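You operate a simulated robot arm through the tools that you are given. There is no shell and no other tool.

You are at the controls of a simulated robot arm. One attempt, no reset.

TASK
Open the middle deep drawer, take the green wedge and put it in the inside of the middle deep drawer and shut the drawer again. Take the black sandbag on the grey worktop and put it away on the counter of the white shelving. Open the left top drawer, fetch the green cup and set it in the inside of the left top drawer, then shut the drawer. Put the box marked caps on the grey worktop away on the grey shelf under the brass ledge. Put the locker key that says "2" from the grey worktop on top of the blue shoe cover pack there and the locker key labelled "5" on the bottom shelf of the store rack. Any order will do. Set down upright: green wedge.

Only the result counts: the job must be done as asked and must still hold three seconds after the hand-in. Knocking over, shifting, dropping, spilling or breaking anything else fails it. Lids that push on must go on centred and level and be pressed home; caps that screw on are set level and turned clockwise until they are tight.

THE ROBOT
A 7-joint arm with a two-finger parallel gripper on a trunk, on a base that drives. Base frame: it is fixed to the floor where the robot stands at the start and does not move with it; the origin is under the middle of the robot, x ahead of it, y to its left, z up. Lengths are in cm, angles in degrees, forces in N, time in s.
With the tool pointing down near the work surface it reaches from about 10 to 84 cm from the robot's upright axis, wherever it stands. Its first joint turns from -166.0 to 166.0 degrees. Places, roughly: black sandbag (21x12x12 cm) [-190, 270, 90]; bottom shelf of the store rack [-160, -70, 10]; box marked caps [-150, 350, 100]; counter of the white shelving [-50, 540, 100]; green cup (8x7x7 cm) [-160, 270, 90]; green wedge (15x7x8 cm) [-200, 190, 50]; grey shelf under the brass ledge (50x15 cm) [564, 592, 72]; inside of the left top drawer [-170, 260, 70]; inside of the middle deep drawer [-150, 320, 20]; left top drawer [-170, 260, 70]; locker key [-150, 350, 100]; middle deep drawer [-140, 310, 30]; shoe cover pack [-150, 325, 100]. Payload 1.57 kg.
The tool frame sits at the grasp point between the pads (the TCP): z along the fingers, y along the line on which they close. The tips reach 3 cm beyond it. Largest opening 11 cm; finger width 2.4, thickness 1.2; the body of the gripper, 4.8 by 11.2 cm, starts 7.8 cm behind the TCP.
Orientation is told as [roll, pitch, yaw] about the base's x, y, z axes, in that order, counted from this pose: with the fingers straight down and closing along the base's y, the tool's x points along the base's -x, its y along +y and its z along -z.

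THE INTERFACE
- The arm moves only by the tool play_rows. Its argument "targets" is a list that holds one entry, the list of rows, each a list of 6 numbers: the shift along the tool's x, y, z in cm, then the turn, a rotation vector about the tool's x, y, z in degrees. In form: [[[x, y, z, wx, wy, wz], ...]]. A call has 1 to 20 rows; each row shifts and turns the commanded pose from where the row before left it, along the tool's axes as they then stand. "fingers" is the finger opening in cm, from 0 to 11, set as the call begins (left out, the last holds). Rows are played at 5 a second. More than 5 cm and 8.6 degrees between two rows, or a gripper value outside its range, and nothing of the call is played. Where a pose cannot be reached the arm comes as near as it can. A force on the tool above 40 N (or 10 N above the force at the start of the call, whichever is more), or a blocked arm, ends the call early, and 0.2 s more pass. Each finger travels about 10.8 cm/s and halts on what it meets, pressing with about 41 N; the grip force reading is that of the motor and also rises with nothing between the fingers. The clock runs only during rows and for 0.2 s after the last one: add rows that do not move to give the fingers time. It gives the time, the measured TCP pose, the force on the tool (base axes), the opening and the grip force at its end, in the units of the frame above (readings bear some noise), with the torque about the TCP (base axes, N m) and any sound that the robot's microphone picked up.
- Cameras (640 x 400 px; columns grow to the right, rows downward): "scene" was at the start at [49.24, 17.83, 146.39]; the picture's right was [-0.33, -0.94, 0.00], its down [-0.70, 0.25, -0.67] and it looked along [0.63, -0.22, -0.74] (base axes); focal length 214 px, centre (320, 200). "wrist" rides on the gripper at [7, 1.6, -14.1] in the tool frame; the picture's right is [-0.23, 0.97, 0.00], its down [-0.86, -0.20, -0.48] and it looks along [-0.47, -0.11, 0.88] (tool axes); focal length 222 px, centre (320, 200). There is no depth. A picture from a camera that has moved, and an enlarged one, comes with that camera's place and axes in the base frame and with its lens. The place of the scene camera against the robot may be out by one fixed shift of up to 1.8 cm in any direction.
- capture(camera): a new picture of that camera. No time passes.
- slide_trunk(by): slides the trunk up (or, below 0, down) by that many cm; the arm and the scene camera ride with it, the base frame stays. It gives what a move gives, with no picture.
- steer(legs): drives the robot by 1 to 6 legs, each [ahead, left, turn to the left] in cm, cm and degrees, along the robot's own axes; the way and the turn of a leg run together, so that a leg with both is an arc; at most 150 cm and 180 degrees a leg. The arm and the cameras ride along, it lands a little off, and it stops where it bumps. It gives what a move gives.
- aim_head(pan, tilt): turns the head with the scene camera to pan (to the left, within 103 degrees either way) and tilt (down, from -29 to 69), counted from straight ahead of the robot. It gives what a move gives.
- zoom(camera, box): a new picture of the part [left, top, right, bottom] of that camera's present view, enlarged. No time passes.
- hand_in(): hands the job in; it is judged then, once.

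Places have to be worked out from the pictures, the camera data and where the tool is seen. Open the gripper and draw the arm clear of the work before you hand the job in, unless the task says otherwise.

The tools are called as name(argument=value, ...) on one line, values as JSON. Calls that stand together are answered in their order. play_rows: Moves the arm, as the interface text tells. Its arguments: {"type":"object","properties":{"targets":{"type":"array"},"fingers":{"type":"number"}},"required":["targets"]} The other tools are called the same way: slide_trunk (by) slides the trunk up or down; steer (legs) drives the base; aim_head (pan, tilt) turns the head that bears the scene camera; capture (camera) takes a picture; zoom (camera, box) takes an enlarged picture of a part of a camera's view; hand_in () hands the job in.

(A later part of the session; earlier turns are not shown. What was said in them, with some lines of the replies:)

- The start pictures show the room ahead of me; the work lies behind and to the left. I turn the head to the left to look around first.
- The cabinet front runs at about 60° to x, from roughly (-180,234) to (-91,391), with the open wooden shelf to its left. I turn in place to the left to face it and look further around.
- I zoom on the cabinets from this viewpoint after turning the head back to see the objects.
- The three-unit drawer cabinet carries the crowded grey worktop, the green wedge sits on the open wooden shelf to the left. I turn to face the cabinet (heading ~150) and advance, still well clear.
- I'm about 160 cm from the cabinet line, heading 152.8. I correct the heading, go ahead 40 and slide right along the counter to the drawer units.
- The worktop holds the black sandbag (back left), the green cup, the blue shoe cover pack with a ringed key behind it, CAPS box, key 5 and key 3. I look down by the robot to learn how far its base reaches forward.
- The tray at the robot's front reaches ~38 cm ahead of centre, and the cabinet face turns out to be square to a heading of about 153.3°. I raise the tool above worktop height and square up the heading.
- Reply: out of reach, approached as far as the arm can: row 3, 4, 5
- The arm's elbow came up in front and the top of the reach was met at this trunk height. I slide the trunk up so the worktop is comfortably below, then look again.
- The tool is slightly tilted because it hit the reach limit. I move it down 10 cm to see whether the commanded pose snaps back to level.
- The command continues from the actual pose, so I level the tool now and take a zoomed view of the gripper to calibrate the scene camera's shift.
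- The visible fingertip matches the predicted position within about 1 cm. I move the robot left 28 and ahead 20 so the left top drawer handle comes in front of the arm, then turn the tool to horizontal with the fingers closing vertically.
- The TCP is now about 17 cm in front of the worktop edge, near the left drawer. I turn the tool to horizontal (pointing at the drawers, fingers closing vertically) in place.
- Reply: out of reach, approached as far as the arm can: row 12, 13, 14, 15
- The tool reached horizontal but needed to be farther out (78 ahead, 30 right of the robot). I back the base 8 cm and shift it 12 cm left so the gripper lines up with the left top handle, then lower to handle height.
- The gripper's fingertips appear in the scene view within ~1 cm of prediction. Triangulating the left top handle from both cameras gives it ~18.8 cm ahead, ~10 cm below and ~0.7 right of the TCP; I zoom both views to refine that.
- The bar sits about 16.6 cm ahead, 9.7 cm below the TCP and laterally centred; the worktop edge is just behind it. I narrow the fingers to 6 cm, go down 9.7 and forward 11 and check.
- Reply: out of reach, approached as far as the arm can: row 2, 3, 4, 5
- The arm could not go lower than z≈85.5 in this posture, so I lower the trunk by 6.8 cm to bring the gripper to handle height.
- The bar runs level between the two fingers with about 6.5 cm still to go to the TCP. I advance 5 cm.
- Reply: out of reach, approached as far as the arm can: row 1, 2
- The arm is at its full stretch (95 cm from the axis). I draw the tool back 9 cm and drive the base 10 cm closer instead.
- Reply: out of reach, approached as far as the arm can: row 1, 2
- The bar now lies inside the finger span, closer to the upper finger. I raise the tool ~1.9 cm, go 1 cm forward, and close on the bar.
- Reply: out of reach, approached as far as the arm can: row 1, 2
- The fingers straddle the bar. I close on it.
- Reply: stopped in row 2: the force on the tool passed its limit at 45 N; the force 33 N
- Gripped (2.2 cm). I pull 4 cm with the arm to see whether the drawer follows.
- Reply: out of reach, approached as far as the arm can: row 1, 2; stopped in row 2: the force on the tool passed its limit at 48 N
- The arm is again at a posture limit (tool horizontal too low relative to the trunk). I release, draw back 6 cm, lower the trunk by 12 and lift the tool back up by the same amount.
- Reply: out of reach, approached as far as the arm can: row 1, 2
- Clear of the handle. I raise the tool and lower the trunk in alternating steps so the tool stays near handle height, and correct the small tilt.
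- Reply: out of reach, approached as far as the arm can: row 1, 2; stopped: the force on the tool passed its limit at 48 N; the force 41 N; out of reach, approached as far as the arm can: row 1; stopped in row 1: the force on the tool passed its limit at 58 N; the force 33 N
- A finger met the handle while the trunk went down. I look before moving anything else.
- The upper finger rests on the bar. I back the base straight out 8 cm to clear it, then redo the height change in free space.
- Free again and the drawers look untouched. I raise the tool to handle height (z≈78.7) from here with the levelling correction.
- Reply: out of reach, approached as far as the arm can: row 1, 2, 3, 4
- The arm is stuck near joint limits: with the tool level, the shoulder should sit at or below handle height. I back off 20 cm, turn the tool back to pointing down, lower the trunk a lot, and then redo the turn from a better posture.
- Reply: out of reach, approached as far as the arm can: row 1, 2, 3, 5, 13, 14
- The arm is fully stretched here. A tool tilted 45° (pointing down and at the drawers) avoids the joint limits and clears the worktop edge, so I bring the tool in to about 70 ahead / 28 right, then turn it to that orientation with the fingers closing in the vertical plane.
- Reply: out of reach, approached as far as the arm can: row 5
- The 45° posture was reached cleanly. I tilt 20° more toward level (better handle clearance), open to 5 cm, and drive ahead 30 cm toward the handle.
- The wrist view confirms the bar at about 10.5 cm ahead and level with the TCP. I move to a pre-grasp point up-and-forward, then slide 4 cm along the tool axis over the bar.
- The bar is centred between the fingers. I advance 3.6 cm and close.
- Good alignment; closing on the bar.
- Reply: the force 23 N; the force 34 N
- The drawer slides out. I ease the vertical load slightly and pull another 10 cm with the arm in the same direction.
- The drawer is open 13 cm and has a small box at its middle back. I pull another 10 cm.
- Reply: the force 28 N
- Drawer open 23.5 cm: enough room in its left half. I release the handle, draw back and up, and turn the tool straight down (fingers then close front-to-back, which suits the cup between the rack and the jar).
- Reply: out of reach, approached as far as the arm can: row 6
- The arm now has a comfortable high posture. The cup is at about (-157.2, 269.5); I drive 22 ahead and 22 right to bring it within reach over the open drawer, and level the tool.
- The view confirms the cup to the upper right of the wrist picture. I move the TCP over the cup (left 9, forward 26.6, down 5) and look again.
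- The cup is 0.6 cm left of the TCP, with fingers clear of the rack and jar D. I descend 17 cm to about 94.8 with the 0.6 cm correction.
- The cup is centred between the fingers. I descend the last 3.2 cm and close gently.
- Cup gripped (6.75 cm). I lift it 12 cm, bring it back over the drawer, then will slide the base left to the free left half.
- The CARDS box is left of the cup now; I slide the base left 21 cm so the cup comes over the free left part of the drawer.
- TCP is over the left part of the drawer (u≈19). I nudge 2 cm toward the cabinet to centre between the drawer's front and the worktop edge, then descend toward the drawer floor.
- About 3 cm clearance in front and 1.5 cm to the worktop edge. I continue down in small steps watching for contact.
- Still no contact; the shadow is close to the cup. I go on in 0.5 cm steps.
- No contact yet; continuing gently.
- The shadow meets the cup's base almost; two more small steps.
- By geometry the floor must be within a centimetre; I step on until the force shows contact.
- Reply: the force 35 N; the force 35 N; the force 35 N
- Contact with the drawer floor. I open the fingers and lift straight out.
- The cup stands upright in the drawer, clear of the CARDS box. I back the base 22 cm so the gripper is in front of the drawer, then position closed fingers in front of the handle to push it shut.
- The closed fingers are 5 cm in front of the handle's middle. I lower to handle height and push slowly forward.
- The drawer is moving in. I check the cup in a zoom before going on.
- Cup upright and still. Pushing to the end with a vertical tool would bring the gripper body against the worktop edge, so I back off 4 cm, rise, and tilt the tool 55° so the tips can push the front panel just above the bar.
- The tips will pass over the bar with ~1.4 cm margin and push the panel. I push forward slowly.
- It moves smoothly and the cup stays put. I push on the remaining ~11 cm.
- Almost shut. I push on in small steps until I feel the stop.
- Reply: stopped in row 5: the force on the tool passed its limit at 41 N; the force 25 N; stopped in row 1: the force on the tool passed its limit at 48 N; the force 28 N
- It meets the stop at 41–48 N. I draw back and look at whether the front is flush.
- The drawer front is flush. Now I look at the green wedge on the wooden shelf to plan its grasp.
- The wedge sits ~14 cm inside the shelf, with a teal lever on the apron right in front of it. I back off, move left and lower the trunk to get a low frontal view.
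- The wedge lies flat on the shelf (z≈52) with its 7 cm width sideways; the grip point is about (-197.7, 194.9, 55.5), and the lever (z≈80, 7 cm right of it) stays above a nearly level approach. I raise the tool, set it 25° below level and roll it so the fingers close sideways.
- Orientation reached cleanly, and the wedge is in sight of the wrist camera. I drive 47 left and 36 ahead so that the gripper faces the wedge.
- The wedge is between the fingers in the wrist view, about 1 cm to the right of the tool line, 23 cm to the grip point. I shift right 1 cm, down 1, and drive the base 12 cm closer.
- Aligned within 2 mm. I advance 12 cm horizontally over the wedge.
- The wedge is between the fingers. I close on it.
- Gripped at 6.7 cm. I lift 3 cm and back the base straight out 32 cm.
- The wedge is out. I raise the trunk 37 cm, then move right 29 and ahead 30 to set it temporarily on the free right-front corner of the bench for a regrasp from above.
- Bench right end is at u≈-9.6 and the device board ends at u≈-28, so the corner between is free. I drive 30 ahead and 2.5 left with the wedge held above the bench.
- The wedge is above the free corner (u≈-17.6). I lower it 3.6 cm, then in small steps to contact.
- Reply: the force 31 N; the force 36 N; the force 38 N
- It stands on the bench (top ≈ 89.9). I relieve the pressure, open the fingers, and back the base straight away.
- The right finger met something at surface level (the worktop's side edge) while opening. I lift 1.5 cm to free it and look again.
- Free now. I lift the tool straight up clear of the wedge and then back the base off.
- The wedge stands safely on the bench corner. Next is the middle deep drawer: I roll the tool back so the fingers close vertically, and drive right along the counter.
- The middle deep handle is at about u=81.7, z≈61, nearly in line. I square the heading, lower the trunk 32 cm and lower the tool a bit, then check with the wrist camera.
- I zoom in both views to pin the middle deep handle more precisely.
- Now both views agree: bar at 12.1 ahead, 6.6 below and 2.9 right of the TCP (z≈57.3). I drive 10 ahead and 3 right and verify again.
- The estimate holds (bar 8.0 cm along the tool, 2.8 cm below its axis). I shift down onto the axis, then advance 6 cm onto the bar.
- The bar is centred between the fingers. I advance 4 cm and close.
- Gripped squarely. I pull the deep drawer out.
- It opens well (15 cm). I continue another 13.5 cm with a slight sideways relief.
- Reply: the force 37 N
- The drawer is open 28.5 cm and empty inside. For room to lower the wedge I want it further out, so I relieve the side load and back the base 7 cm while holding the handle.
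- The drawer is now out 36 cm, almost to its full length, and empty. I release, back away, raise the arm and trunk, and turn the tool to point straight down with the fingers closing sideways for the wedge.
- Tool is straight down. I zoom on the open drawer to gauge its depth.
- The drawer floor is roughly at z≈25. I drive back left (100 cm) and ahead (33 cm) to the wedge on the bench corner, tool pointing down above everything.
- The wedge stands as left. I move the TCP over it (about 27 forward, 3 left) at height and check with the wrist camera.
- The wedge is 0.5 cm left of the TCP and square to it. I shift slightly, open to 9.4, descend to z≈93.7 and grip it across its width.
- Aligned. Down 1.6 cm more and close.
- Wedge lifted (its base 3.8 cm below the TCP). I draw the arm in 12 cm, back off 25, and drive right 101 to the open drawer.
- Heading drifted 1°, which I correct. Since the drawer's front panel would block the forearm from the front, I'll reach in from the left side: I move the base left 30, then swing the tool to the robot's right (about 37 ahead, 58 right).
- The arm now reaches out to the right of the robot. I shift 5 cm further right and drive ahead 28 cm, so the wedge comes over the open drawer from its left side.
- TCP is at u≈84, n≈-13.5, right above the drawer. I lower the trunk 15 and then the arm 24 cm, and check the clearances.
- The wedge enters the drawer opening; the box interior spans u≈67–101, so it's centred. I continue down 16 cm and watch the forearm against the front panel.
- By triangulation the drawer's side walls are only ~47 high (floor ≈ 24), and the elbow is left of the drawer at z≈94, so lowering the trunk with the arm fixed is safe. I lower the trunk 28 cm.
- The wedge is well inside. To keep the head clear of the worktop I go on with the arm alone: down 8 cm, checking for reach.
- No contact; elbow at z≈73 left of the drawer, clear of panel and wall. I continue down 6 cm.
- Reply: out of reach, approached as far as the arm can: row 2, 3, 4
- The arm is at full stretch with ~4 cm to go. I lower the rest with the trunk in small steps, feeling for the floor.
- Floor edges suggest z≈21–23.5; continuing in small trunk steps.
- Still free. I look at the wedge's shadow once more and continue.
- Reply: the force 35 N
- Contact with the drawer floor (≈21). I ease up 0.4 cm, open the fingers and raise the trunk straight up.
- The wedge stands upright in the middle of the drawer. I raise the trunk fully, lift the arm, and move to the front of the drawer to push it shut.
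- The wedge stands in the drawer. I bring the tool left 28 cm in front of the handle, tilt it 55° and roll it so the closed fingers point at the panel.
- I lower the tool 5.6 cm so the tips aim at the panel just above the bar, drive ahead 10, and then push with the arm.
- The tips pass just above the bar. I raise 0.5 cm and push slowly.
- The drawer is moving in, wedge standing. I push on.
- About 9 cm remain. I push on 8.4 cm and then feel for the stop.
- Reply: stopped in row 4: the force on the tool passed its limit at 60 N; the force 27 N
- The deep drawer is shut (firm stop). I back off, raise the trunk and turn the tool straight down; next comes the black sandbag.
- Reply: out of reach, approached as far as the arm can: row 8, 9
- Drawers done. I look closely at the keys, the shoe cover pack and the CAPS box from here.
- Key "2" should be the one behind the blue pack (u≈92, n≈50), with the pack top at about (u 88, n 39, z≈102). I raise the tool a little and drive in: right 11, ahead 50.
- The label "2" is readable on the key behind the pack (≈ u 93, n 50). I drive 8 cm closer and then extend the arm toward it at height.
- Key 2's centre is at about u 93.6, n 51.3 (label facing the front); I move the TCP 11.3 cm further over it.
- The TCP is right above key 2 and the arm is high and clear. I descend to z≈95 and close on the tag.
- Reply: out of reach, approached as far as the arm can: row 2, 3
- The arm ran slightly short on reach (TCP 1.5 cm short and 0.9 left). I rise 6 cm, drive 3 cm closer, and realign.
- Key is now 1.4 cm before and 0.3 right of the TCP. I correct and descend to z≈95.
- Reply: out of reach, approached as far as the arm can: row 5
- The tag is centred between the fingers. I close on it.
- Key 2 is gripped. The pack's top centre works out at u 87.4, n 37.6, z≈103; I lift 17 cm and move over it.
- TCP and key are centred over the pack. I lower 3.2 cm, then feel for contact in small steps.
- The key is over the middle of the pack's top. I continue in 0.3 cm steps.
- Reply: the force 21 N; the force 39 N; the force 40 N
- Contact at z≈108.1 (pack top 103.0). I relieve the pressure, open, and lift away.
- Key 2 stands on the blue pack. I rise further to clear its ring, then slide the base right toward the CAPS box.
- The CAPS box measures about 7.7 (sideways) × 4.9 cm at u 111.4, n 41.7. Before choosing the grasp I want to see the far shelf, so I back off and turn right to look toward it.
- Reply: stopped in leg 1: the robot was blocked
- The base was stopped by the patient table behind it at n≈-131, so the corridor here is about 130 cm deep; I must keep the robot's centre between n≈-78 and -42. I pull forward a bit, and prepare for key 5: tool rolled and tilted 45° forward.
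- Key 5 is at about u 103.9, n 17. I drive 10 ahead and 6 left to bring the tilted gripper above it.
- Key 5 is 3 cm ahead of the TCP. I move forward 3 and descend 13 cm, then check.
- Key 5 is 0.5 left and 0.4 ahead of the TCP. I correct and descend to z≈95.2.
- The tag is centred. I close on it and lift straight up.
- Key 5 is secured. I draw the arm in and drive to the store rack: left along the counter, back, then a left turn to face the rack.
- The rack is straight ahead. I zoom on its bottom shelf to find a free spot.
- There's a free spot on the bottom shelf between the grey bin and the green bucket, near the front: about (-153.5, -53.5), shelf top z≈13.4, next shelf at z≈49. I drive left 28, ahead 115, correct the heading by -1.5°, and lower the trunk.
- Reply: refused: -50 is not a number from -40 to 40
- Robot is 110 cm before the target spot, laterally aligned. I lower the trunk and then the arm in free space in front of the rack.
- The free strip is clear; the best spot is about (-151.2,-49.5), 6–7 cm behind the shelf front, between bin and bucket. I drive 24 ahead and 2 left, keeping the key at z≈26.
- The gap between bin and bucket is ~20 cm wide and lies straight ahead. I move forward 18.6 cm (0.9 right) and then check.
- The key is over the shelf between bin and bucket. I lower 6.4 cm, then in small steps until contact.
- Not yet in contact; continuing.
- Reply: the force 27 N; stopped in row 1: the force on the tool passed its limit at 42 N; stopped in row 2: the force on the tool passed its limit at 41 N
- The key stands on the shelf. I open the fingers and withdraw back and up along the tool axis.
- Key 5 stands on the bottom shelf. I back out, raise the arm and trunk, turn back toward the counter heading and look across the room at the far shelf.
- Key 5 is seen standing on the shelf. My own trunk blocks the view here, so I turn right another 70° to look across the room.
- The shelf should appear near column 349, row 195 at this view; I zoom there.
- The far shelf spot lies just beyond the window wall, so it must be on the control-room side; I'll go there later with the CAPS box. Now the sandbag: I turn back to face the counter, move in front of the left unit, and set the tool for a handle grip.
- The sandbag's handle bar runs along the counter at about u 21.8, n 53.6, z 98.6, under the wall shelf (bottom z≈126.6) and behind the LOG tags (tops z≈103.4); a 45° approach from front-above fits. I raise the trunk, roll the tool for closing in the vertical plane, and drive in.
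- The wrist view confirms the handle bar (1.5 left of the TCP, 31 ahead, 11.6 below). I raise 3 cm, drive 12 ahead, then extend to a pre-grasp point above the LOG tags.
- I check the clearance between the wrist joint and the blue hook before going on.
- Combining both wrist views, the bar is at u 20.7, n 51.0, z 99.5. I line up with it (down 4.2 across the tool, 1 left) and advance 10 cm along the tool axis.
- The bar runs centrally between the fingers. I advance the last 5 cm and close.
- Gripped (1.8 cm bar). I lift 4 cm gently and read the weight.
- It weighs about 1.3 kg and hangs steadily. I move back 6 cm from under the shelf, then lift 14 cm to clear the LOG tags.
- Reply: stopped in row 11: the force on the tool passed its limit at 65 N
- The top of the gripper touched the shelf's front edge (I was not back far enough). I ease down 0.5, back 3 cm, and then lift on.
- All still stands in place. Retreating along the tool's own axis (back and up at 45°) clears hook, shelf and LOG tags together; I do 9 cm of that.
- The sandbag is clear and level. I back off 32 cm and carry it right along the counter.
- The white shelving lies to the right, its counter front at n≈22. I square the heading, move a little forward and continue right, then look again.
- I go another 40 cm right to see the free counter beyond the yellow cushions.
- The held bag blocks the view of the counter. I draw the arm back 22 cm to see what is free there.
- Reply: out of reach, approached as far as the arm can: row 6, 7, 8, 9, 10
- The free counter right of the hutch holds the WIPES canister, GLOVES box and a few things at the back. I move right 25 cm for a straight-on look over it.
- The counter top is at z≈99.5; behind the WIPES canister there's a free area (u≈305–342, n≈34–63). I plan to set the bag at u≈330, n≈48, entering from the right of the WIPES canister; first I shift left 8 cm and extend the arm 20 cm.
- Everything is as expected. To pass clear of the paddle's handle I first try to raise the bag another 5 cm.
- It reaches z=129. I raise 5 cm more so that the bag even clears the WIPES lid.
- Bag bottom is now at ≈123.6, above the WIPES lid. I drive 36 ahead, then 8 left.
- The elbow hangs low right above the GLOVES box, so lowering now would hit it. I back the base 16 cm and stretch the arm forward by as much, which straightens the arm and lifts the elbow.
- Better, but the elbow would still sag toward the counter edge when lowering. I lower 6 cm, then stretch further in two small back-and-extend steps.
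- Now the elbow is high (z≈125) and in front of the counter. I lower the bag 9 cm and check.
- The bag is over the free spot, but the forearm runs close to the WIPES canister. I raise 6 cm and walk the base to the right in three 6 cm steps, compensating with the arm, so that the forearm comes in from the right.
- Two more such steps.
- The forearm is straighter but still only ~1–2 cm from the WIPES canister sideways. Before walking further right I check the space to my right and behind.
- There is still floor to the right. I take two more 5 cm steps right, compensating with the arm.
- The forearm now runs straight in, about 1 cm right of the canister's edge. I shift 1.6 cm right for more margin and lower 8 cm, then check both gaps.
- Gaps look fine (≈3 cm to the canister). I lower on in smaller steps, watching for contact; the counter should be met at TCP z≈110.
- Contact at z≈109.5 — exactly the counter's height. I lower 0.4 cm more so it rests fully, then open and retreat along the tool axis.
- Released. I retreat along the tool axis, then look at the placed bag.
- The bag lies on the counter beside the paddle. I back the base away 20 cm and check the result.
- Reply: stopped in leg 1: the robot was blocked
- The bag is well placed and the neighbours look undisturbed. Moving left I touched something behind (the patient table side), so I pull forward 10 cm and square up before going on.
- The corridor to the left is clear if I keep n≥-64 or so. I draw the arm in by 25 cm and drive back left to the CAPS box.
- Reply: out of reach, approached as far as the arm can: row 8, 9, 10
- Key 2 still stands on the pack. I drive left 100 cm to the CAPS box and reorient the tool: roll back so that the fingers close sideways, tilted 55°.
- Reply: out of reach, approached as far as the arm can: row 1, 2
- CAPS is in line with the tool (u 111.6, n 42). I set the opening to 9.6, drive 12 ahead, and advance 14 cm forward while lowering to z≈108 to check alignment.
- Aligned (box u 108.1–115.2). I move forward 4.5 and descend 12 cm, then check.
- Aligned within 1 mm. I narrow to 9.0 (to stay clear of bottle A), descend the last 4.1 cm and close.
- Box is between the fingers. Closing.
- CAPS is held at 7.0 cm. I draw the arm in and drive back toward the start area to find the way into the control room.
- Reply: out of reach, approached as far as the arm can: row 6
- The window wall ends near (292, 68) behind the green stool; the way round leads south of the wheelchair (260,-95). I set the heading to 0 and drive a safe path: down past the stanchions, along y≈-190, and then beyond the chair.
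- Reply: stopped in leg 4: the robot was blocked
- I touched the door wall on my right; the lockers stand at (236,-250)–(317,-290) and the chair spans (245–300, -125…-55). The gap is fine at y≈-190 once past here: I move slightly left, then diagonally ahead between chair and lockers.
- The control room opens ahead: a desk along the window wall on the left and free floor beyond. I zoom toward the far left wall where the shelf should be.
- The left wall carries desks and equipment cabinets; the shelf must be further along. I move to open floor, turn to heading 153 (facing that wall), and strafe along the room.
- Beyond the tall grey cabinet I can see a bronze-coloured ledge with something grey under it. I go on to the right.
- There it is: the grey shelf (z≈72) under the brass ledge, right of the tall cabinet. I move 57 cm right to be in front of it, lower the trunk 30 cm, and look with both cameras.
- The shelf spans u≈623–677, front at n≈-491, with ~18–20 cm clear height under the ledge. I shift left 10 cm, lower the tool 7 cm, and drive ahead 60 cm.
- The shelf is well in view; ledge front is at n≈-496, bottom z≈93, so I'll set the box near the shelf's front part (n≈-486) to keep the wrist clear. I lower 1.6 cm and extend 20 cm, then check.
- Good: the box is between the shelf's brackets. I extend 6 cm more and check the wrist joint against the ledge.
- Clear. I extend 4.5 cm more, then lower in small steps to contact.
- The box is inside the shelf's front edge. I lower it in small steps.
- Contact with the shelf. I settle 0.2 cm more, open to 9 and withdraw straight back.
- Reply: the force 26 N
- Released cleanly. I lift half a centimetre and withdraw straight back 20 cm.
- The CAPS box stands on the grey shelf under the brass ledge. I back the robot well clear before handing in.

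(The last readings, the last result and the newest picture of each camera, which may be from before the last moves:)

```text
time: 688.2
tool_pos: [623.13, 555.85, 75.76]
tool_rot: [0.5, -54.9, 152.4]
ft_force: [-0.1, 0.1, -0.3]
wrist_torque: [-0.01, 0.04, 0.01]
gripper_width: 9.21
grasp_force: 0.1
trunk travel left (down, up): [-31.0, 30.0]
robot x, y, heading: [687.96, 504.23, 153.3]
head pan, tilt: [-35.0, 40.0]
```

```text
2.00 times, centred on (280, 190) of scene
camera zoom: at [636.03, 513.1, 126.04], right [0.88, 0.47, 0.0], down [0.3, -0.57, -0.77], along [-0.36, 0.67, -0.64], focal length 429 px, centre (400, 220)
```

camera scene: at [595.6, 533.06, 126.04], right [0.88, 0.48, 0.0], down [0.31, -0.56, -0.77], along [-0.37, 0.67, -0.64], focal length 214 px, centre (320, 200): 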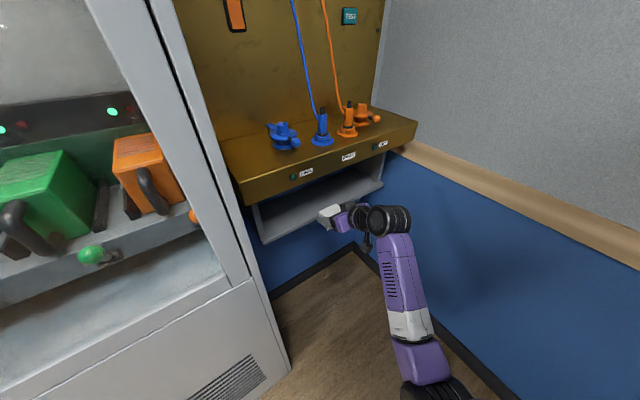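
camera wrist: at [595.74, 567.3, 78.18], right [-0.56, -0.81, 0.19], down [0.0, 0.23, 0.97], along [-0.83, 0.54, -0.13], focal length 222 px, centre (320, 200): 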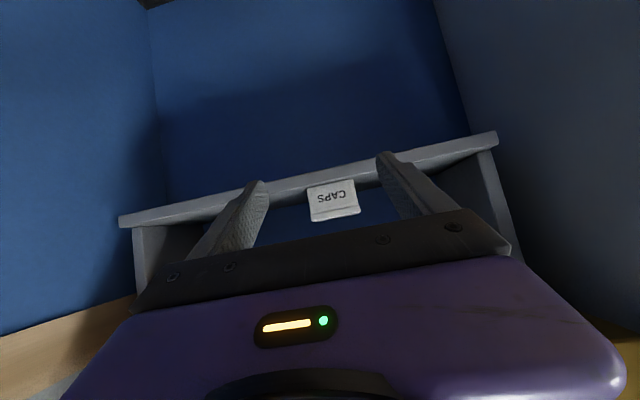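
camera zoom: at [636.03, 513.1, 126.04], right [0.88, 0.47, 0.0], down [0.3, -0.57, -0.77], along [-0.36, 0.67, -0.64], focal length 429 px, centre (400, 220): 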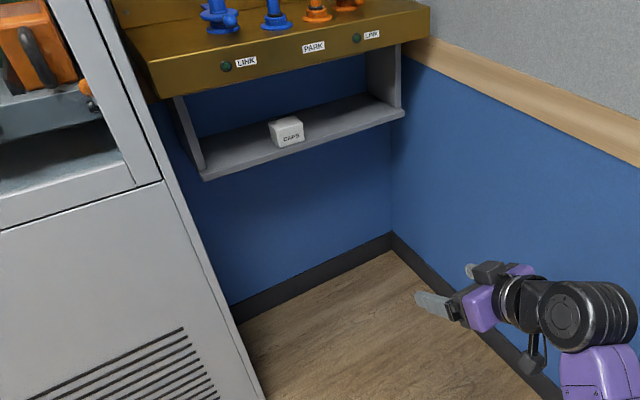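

All items are placed: wedge and cup in their shut drawers, sandbag on the white counter, key 2 on the blue pack, key 5 on the bottom rack shelf, and CAPS on the grey shelf. The gripper is open and the arm is clear, so I hand the job in.

hand_in()

```text
The job is handed in.
```

I handed the job in with every item placed. The result of the judging did not come back to me.

| Item | Where it is now | Checked by |
|---|---|---|
| Green wedge | Upright in the middle deep drawer, drawer shut | Seen standing before I closed the drawer; firm stop at the end |
| Green cup | In the left top drawer, drawer shut | Seen upright before I closed the drawer; drawer front flush |
| Black sandbag | On the white shelving's counter, behind the WIPES canister | Bag met the counter at the expected height; right end very close to the black paddle there |
| Locker key 2 | Standing on top of the blue shoe cover pack | Still standing when I passed it later |
| Locker key 5 | Standing on the bottom shelf of the store rack | Seen standing after release |
| CAPS box | On the grey shelf under the brass ledge, in the control room | Seen in place after I backed away |

These contacts on the way could count against the "nothing else moved" rule:
- **Left top drawer handle:** a finger pressed on it while I was setting up to open that drawer. The drawers looked unmoved afterwards.
- **Patient table:** my base was stopped while backing off, most likely by the patient table. Later, while moving left, it was stopped again by something beside or behind it, probably the table again. I saw nothing move, but I did not check the table closely.
- **Wall near the door:** the base was stopped once, probably by this wall, on the way to the control room.
- **Wall shelf over the grey worktop:** the top of the gripper touched the shelf's front edge as I lifted the sandbag. The two jars on it stayed where they were.

I did not go back to check that the black paddle beside the sandbag was unmoved, but I saw no sign that it had shifted.
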